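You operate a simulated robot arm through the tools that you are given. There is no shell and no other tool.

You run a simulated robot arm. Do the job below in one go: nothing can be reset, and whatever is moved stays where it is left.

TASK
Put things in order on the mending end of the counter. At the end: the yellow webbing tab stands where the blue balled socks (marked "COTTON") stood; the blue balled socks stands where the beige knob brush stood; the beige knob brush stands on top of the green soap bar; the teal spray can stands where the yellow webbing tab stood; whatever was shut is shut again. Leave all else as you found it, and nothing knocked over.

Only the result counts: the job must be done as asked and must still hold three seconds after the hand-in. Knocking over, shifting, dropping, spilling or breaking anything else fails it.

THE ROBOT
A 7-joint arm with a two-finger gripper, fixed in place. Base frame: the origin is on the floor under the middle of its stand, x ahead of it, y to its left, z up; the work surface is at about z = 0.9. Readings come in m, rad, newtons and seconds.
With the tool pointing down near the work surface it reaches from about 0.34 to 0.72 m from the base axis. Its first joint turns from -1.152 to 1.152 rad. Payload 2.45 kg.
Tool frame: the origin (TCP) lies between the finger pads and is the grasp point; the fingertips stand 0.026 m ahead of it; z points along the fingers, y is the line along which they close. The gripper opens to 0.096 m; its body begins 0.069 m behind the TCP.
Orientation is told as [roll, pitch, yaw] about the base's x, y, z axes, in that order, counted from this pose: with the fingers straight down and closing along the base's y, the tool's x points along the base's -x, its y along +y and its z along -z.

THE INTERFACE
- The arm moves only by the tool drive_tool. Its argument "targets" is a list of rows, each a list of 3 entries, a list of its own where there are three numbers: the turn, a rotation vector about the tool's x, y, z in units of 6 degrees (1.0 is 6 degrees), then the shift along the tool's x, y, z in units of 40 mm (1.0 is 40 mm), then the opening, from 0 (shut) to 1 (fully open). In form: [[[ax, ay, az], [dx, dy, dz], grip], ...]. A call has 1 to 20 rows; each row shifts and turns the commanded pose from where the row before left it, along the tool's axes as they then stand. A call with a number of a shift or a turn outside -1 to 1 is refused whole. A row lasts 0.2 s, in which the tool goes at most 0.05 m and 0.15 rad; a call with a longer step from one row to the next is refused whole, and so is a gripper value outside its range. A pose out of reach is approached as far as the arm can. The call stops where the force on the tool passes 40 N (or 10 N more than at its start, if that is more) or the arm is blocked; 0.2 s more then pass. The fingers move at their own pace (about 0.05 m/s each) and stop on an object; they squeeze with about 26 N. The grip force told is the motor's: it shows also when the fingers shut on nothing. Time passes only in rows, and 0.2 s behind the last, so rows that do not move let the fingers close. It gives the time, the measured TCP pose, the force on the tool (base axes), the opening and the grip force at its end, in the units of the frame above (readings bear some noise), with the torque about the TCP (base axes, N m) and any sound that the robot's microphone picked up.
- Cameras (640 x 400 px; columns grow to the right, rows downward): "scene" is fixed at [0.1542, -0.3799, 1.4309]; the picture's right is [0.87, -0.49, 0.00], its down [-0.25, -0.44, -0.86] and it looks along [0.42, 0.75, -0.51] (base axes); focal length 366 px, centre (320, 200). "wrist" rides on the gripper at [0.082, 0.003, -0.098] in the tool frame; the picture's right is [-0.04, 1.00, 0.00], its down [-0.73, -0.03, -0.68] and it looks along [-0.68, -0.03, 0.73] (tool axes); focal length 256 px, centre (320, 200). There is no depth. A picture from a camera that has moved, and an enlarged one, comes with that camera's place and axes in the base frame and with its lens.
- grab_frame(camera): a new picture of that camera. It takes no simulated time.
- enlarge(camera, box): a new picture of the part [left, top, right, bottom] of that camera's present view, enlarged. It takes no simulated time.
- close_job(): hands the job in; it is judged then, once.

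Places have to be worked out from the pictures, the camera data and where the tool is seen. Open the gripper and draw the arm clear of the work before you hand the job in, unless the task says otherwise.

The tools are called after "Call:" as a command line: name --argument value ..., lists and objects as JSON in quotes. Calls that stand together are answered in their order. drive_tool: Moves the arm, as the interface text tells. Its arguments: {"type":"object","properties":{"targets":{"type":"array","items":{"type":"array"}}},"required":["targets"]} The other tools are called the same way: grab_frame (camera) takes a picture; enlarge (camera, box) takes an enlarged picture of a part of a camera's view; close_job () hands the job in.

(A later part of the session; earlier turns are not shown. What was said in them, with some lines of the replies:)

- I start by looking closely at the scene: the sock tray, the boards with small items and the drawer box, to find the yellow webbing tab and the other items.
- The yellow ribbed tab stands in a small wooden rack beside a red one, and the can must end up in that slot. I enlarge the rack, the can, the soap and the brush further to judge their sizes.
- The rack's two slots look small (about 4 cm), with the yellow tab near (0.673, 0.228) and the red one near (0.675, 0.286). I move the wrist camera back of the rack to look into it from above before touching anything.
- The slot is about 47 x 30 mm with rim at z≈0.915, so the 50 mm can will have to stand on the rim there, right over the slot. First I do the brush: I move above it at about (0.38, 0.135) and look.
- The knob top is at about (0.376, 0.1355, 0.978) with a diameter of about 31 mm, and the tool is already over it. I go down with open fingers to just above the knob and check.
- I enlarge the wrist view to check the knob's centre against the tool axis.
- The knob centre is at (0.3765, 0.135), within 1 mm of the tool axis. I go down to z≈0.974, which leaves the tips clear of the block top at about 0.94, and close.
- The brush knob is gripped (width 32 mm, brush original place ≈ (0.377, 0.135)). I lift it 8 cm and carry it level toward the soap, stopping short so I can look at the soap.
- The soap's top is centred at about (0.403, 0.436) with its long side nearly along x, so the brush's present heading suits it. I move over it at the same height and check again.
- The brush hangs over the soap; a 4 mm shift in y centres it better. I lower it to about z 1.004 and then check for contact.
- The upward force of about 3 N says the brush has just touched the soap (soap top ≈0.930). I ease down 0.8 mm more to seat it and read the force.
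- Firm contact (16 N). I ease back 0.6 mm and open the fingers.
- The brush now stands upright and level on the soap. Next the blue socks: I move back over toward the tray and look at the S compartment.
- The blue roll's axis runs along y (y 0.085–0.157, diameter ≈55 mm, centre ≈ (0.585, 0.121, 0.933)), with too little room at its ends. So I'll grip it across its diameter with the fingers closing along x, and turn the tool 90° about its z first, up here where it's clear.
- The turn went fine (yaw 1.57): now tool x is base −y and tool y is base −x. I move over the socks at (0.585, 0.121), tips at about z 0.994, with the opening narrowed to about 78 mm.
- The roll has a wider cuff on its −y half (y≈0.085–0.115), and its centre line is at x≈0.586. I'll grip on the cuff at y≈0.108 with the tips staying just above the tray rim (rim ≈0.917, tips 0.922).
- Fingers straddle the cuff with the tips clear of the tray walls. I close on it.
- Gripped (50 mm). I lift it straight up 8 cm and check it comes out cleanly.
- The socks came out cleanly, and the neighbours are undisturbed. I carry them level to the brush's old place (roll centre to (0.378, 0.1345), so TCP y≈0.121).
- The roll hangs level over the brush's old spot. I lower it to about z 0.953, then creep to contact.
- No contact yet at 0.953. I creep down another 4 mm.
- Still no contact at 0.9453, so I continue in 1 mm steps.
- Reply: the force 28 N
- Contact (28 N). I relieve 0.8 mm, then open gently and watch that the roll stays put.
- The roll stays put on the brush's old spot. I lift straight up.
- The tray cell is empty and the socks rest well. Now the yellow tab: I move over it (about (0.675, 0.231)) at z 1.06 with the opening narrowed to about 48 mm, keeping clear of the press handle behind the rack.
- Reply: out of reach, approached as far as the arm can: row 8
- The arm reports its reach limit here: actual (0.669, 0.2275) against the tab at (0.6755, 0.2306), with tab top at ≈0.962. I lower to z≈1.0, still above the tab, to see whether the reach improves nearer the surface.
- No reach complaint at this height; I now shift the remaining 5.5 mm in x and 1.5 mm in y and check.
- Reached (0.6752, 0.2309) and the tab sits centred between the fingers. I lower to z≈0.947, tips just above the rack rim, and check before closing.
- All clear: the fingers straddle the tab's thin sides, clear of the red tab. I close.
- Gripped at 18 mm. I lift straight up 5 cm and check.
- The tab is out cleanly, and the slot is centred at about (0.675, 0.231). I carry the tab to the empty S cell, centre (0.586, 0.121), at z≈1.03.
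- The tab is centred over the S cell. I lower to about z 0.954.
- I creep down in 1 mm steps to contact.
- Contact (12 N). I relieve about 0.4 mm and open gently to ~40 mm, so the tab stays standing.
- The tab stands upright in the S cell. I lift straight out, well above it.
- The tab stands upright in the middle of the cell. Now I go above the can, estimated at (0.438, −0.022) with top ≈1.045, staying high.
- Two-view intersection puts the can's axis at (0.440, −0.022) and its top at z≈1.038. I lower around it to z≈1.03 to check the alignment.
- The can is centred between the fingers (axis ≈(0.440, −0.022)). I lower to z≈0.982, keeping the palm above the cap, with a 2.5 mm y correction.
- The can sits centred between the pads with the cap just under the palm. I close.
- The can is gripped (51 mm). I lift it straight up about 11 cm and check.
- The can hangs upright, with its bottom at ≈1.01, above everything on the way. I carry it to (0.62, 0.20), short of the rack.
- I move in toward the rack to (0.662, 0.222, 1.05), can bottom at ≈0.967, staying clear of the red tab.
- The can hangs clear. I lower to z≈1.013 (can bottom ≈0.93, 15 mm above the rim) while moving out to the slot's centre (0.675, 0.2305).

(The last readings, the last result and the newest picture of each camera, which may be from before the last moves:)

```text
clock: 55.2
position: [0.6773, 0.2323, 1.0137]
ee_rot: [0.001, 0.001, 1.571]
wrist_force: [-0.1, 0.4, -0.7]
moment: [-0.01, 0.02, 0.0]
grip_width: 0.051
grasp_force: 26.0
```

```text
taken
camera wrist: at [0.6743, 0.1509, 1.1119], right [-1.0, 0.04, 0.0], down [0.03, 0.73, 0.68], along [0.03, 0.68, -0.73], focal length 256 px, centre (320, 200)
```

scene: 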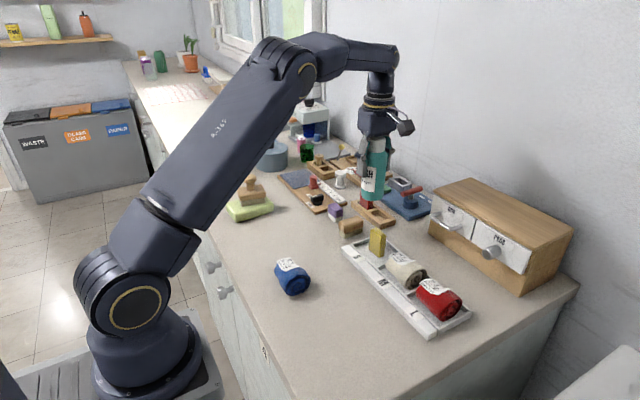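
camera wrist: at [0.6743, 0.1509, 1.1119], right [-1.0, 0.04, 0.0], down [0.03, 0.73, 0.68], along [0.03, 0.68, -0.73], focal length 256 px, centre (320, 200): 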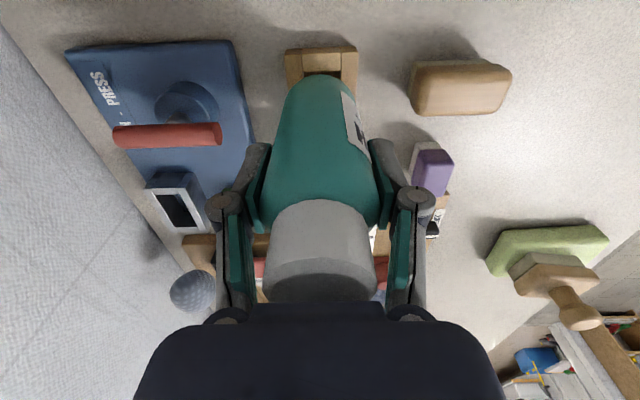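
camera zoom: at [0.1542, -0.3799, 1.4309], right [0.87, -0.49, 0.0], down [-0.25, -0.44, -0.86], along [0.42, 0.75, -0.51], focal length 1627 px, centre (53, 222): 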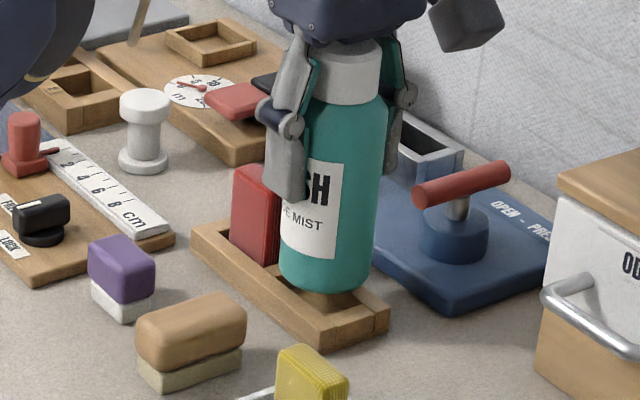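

Over the slot; readings are 2 mm beyond centre in x and y, so I correct that and lower to about z 1.003.

Call:
drive_tool --targets '[[[0, 0, 0], [0.045, 0.05, 0.1], 0], [[0, 0, 0], [0, 0, 0.15], 0], [[0, 0, 0], [0, 0, 0], 0]]'

Call:
enlarge --camera "scene" --box '[345, 170, 415, 235]'

```text
clock: 56.0
position: [0.6734, 0.2287, 1.0033]
ee_rot: [0.001, 0.0, 1.57]
wrist_force: [1.0, 0.1, -0.9]
moment: [0.01, -0.01, -0.02]
grip_width: 0.0508
grasp_force: 26.1
```

```text
6.15 times, centred on (380, 202) of scene
camera zoom: at [0.1542, -0.3799, 1.4309], right [0.87, -0.49, 0.0], down [-0.25, -0.44, -0.86], along [0.42, 0.75, -0.51], focal length 2253 px, centre (-49, 185)
```

zoom: 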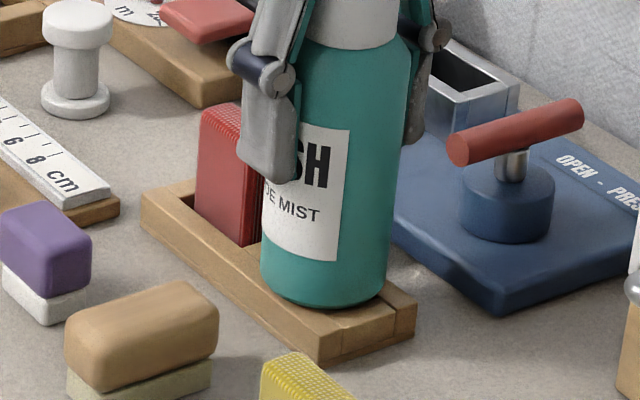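

Centred within the noise; no contact yet. I creep down in small steps.

Call:
drive_tool --targets '[[[0, 0, 0], [0, 0, 0.03], 0], [[0, 0, 0], [0, 0, 0.03], 0], [[0, 0, 0], [0, 0, 0], 0]]'

```text
clock: 56.8
position: [0.6738, 0.2305, 1.0009]
ee_rot: [0.0, 0.0, 1.571]
wrist_force: [0.4, 1.0, 2.3]
moment: [0.01, -0.01, 0.01]
grip_width: 0.0508
grasp_force: 25.7
```

Call:
drive_tool --targets '[[[0, 0, 0], [0, 0, 0.015], 0], [[0, 0, 0], [0, 0, 0], 0]]'

Call:
enlarge --camera "scene" --box '[345, 170, 415, 235]'

```text
clock: 57.4
position: [0.6744, 0.2299, 1.001]
ee_rot: [-0.001, -0.003, 1.571]
wrist_force: [0.4, 0.8, 7.6]
moment: [0.04, 0.07, 0.02]
grip_width: 0.0509
grasp_force: 26.2
```

```text
6.15 times, centred on (380, 202) of scene
camera zoom: at [0.1541, -0.3799, 1.4309], right [0.87, -0.49, 0.0], down [-0.25, -0.44, -0.86], along [0.42, 0.75, -0.51], focal length 2253 px, centre (-49, 185)
```

zoom: 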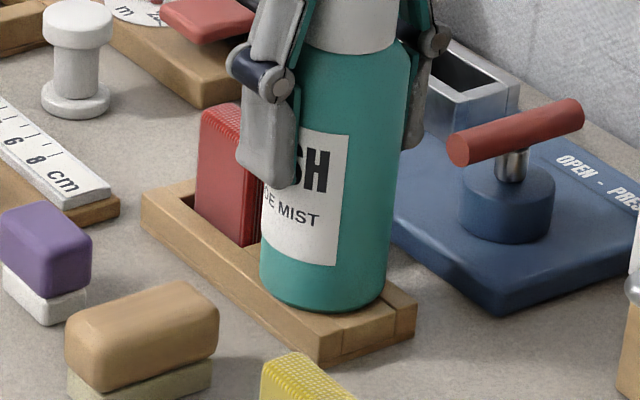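

The can is seated (about 8 N, negligible torque, rim ≈0.918). I open slowly to about 80 mm; the back finger stays clear of the press handle end at x≈0.740, z≈0.965.

Call:
drive_tool --targets '[[[0, 0, 0], [0, 0, 0.005], 0], [[0, 0, 0], [0, 0, 0], 0.55], [[0, 0, 0], [0, 0, 0], 0.6], [[0, 0, 0], [0, 0, 0], 0.66], [[0, 0, 0], [0, 0, 0], 0.74], [[0, 0, 0], [0, 0, 0], 0.82], [[0, 0, 0], [0, 0, 0], 0.82]]'

Call:
enlarge --camera "scene" --box '[345, 150, 415, 235]'

Call:
grab_frame --camera "wrist"

```text
clock: 59.0
position: [0.6729, 0.2281, 0.999]
ee_rot: [0.0, -0.001, 1.57]
wrist_force: [0.0, 0.2, -0.7]
moment: [0.0, 0.02, -0.02]
grip_width: 0.0787
grasp_force: 0.1
```

```text
4.71 times, centred on (380, 192) of scene
camera zoom: at [0.1542, -0.3799, 1.4309], right [0.87, -0.49, 0.0], down [-0.25, -0.44, -0.86], along [0.42, 0.75, -0.51], focal length 1723 px, centre (38, 235)
```

zoom: 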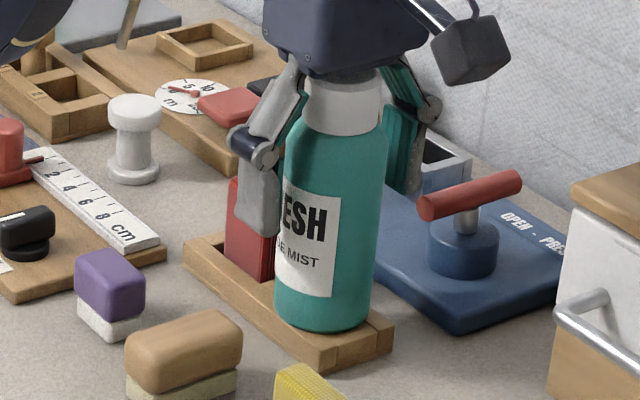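

```text
taken
camera wrist: at [0.6713, 0.1479, 1.0987], right [-1.0, 0.04, 0.0], down [0.03, 0.73, 0.68], along [0.03, 0.68, -0.73], focal length 256 px, centre (320, 200)
```

wrist: 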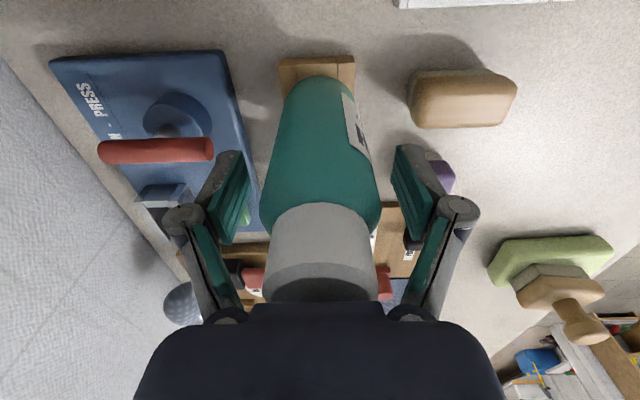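

The can stands upright on the rack over the slot, free of the fingers. I rise straight up in small steps, watching for reach drift.

Call:
drive_tool --targets '[[[0, 0, 0], [0, 0, -0.3], 0.82], [[0, 0, 0], [0, 0, -0.4], 0.82], [[0, 0, 0], [0, 0, -0.4], 0.82], [[0, 0, 0], [0, 0, 0], 0.82]]'

Call:
grab_frame --camera "wrist"

```text
clock: 60.0
position: [0.6744, 0.2287, 1.0432]
ee_rot: [0.001, 0.001, 1.572]
wrist_force: [0.4, -0.4, -0.3]
moment: [0.0, 0.03, 0.01]
grip_width: 0.0786
grasp_force: 0.0
```

```text
taken
camera wrist: at [0.671, 0.1478, 1.1427], right [-1.0, 0.04, 0.0], down [0.03, 0.73, 0.68], along [0.03, 0.68, -0.73], focal length 256 px, centre (320, 200)
```

wrist: 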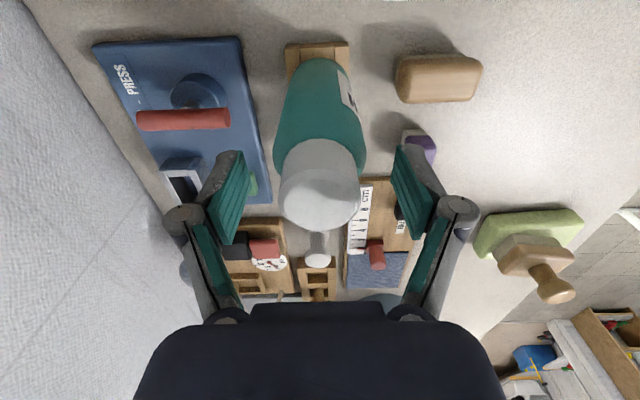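

Rising cleanly. I go up another 6.5 cm with a small inward component, since only the narrow cap is between the fingers now.

Call:
drive_tool --targets '[[[0, 0, 0], [0, 0.02, -0.4], 0.82], [[0, 0, 0], [0.02, 0.06, -0.4], 0.82], [[0, 0, 0], [0.03, 0.08, -0.4], 0.82], [[0, 0, 0], [0.03, 0.08, -0.4], 0.82], [[0, 0, 0], [0, 0, 0], 0.82]]'

Call:
grab_frame --camera "wrist"

Call:
enlarge --camera "scene" --box '[335, 140, 425, 240]'

```text
clock: 61.2
position: [0.6575, 0.2245, 1.1054]
ee_rot: [0.0, 0.0, 1.571]
wrist_force: [0.3, -0.3, 0.4]
moment: [0.02, -0.02, 0.03]
grip_width: 0.0788
grasp_force: 0.0
out of reach, approached as far as the arm can: row 2
```

```text
taken
camera wrist: at [0.655, 0.1431, 1.2042], right [-1.0, 0.04, 0.0], down [0.03, 0.73, 0.68], along [0.03, 0.68, -0.73], focal length 256 px, centre (320, 200)
```

wrist: 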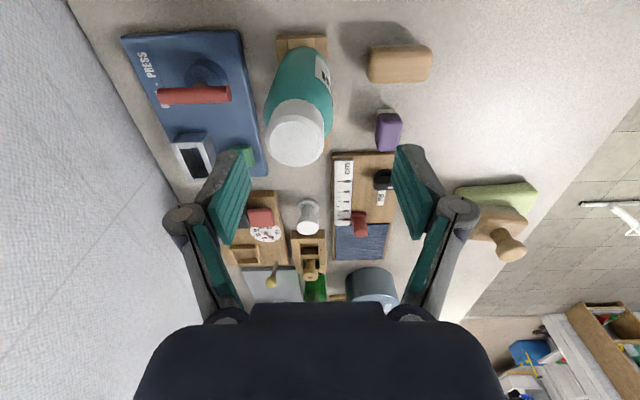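

```text
4.00 times, centred on (380, 190) of scene
camera zoom: at [0.1542, -0.3799, 1.4309], right [0.87, -0.49, 0.0], down [-0.25, -0.44, -0.86], along [0.42, 0.75, -0.51], focal length 1464 px, centre (80, 240)
```

zoom: 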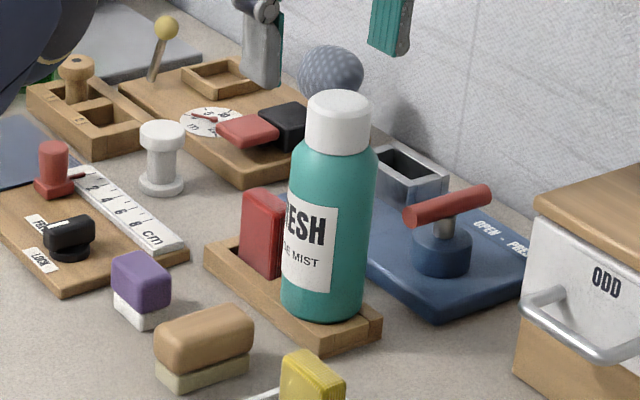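

The can stands level and upright on the rack. I draw the arm back and up, clear of the work, and inspect everything.

Call:
drive_tool --targets '[[[0, 0, 0], [0, 0.5, -0.6], 0.82], [[0, 0, 0], [0.2, 0.8, -0.4], 0.82], [[0, 0, 0], [0.3, 0.8, -0.35], 0.9], [[0, 0, 0], [0.3, 0.8, -0.35], 1], [[0, 0, 0], [0.3, 0.8, -0.35], 1], [[0, 0, 0], [0.3, 0.8, -0.35], 1], [[0, 0, 0], [0.3, 0.8, -0.35], 1], [[0, 0, 0], [0, 0, 0], 1], [[0, 0, 0], [0, 0, 0], 1]]'

Call:
grab_frame --camera "scene"

Call:
enlarge --camera "scene" --box '[320, 150, 480, 260]'

Call:
enlarge --camera "scene" --box '[215, 160, 345, 310]'

Call:
enlarge --camera "scene" --box '[330, 210, 590, 350]'

Call:
grab_frame --camera "wrist"

```text
clock: 63.2
position: [0.5406, 0.1923, 1.2428]
ee_rot: [0.001, 0.0, 1.57]
wrist_force: [-0.2, -0.9, -0.1]
moment: [-0.03, -0.01, -0.04]
grip_width: 0.0958
grasp_force: 0.0
out of reach, approached as far as the arm can: row 1, 2, 3, 4, 5
```

```text
taken
```

scene: 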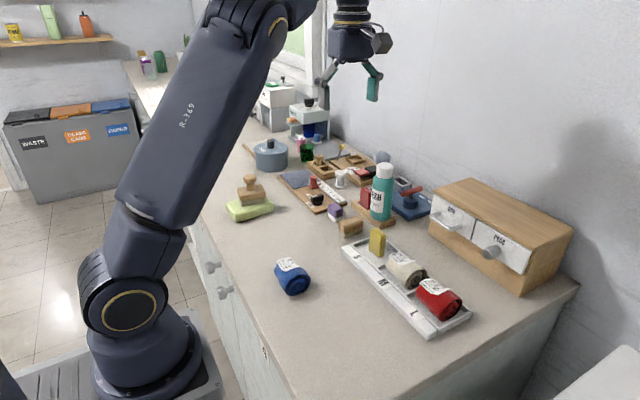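

```text
3.64 times, centred on (400, 205) of scene
camera zoom: at [0.1542, -0.3799, 1.4309], right [0.87, -0.49, 0.0], down [-0.25, -0.44, -0.86], along [0.42, 0.75, -0.51], focal length 1331 px, centre (29, 182)
```

zoom: 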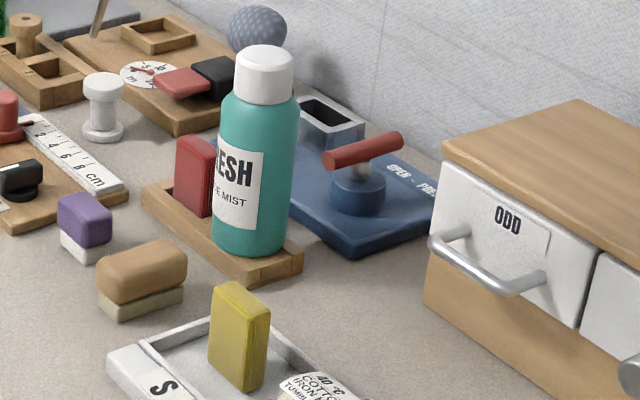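

```text
2.67 times, centred on (280, 235) of scene
camera zoom: at [0.1542, -0.3799, 1.4309], right [0.87, -0.49, 0.0], down [-0.25, -0.44, -0.86], along [0.42, 0.75, -0.51], focal length 976 px, centre (427, 107)
```

zoom: 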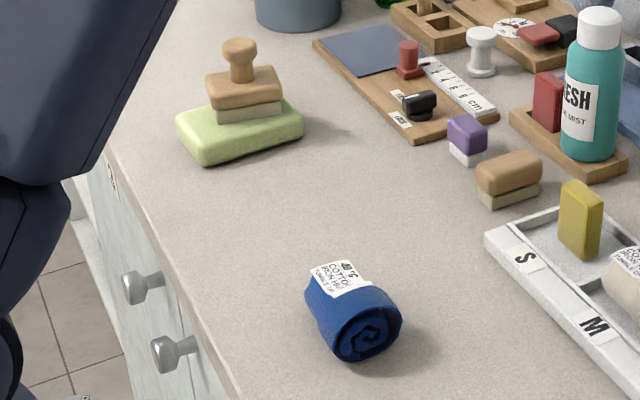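

```text
2.46 times, centred on (460, 280) of scene
camera zoom: at [0.1542, -0.3799, 1.4309], right [0.87, -0.49, 0.0], down [-0.25, -0.44, -0.86], along [0.42, 0.75, -0.51], focal length 901 px, centre (-25, 3)
```

zoom: 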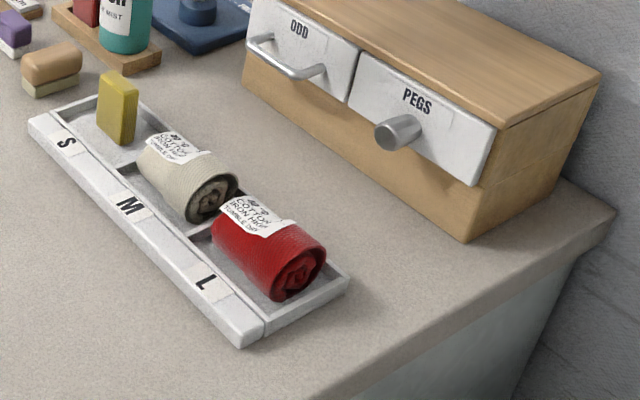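

```text
taken
camera wrist: at [0.5379, 0.1118, 1.3412], right [-1.0, 0.04, 0.0], down [0.03, 0.73, 0.68], along [0.03, 0.68, -0.73], focal length 256 px, centre (320, 200)
```

wrist: 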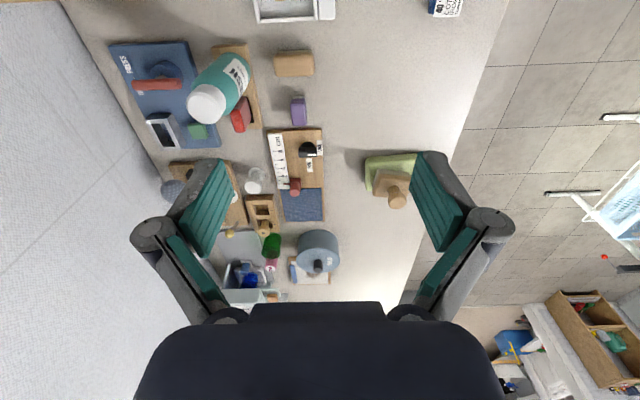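

All four moves look right, and the neighbours (red tab, cream and red socks, drawers, press) look untouched. I draw the arm further back, let some time pass, and compare once more before handing in.

Call:
drive_tool --targets '[[[0, 0, 0], [0.375, 0.75, 0], 1], [[0, 0, 0], [0.375, 0.75, 0], 1], [[0, 0, 0], [0.375, 0.75, 0], 1], [[0, 0, 0], [0.375, 0.75, 0], 1], [[0, 0, 0], [0, 0, 0], 1], [[0, 0, 0], [0, 0, 0], 1], [[0, 0, 0], [0, 0, 0], 1], [[0, 0, 0], [0, 0, 0], 1], [[0, 0, 0], [0, 0, 0], 1], [[0, 0, 0], [0, 0, 0], 1], [[0, 0, 0], [0, 0, 0], 1], [[0, 0, 0], [0, 0, 0], 1], [[0, 0, 0], [0, 0, 0], 1], [[0, 0, 0], [0, 0, 0], 1]]'

Call:
enlarge --camera "scene" --box '[320, 150, 480, 260]'

Call:
enlarge --camera "scene" --box '[215, 160, 345, 310]'

Call:
enlarge --camera "wrist" --box '[100, 0, 480, 260]'

```text
clock: 66.2
position: [0.4211, 0.1322, 1.2432]
ee_rot: [0.002, 0.001, 1.571]
wrist_force: [-0.1, 0.1, 0.6]
moment: [0.01, -0.01, 0.0]
grip_width: 0.0958
grasp_force: 0.1
```

```text
3.64 times, centred on (400, 205) of scene
camera zoom: at [0.1542, -0.3799, 1.4309], right [0.87, -0.49, 0.0], down [-0.25, -0.44, -0.86], along [0.42, 0.75, -0.51], focal length 1331 px, centre (29, 182)
```

zoom: 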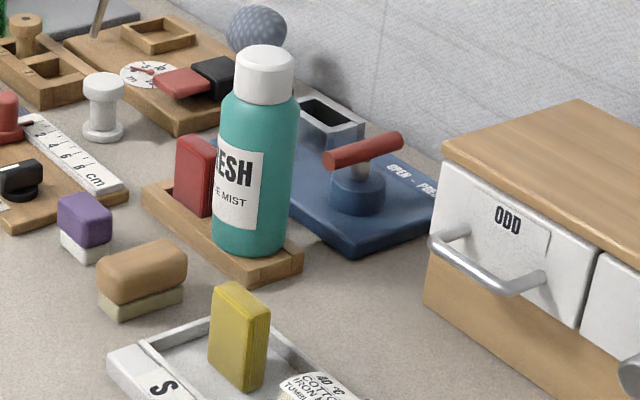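

```text
2.67 times, centred on (280, 235) of scene
camera zoom: at [0.1542, -0.3799, 1.4309], right [0.87, -0.49, 0.0], down [-0.25, -0.44, -0.86], along [0.42, 0.75, -0.51], focal length 976 px, centre (427, 107)
```

zoom: 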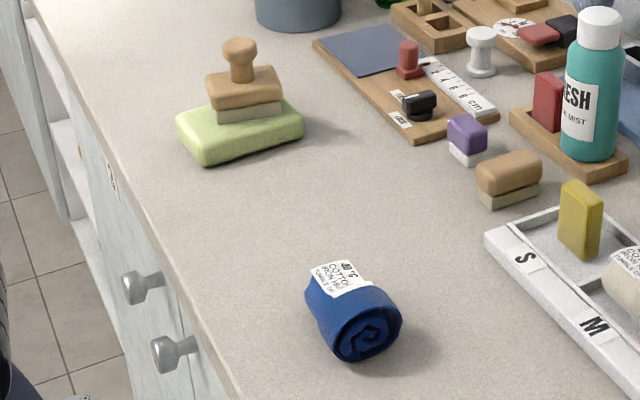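

```text
1.54 times, centred on (290, 130) of wrist
camera zoom: at [0.4173, 0.0501, 1.3414], right [-1.0, 0.04, 0.0], down [0.03, 0.73, 0.68], along [0.03, 0.68, -0.73], focal length 394 px, centre (366, 308)
```

zoom: 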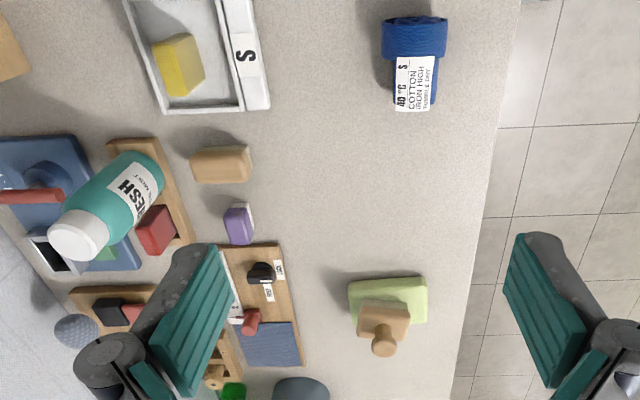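

Nothing has moved over the last three seconds. The brush is on the soap, the socks are on the brush's old spot, the tab stands in the S cell and the can stands at the tab's place in the rack. The drawers are shut, and the arm is clear with its gripper open, so I hand in.

Call:
close_job

```text
The job is handed in.
```

I made all four moves and handed the job in. In the last pictures, about three seconds apart, everything was standing and still.

- **Beige knob brush:** it stands upright, centred on top of the green soap bar.
- **Blue balled socks:** they are on the counter where the brush stood, lying the same way as before.
- **Yellow webbing tab:** it stands upright in the middle of the "S" cell, where the socks were.
- **Teal spray can:** it stands where the tab stood, but on the rack's rim over the slot. The slot is about 47 x 30 mm and the can is about 51 mm across, so it could not go in. It looks level and stayed steady when released.

I never touched the drawers, and they are still shut. The red tab, the other socks, the press and the other items nearby look as they were. The arm is drawn back with the gripper open.
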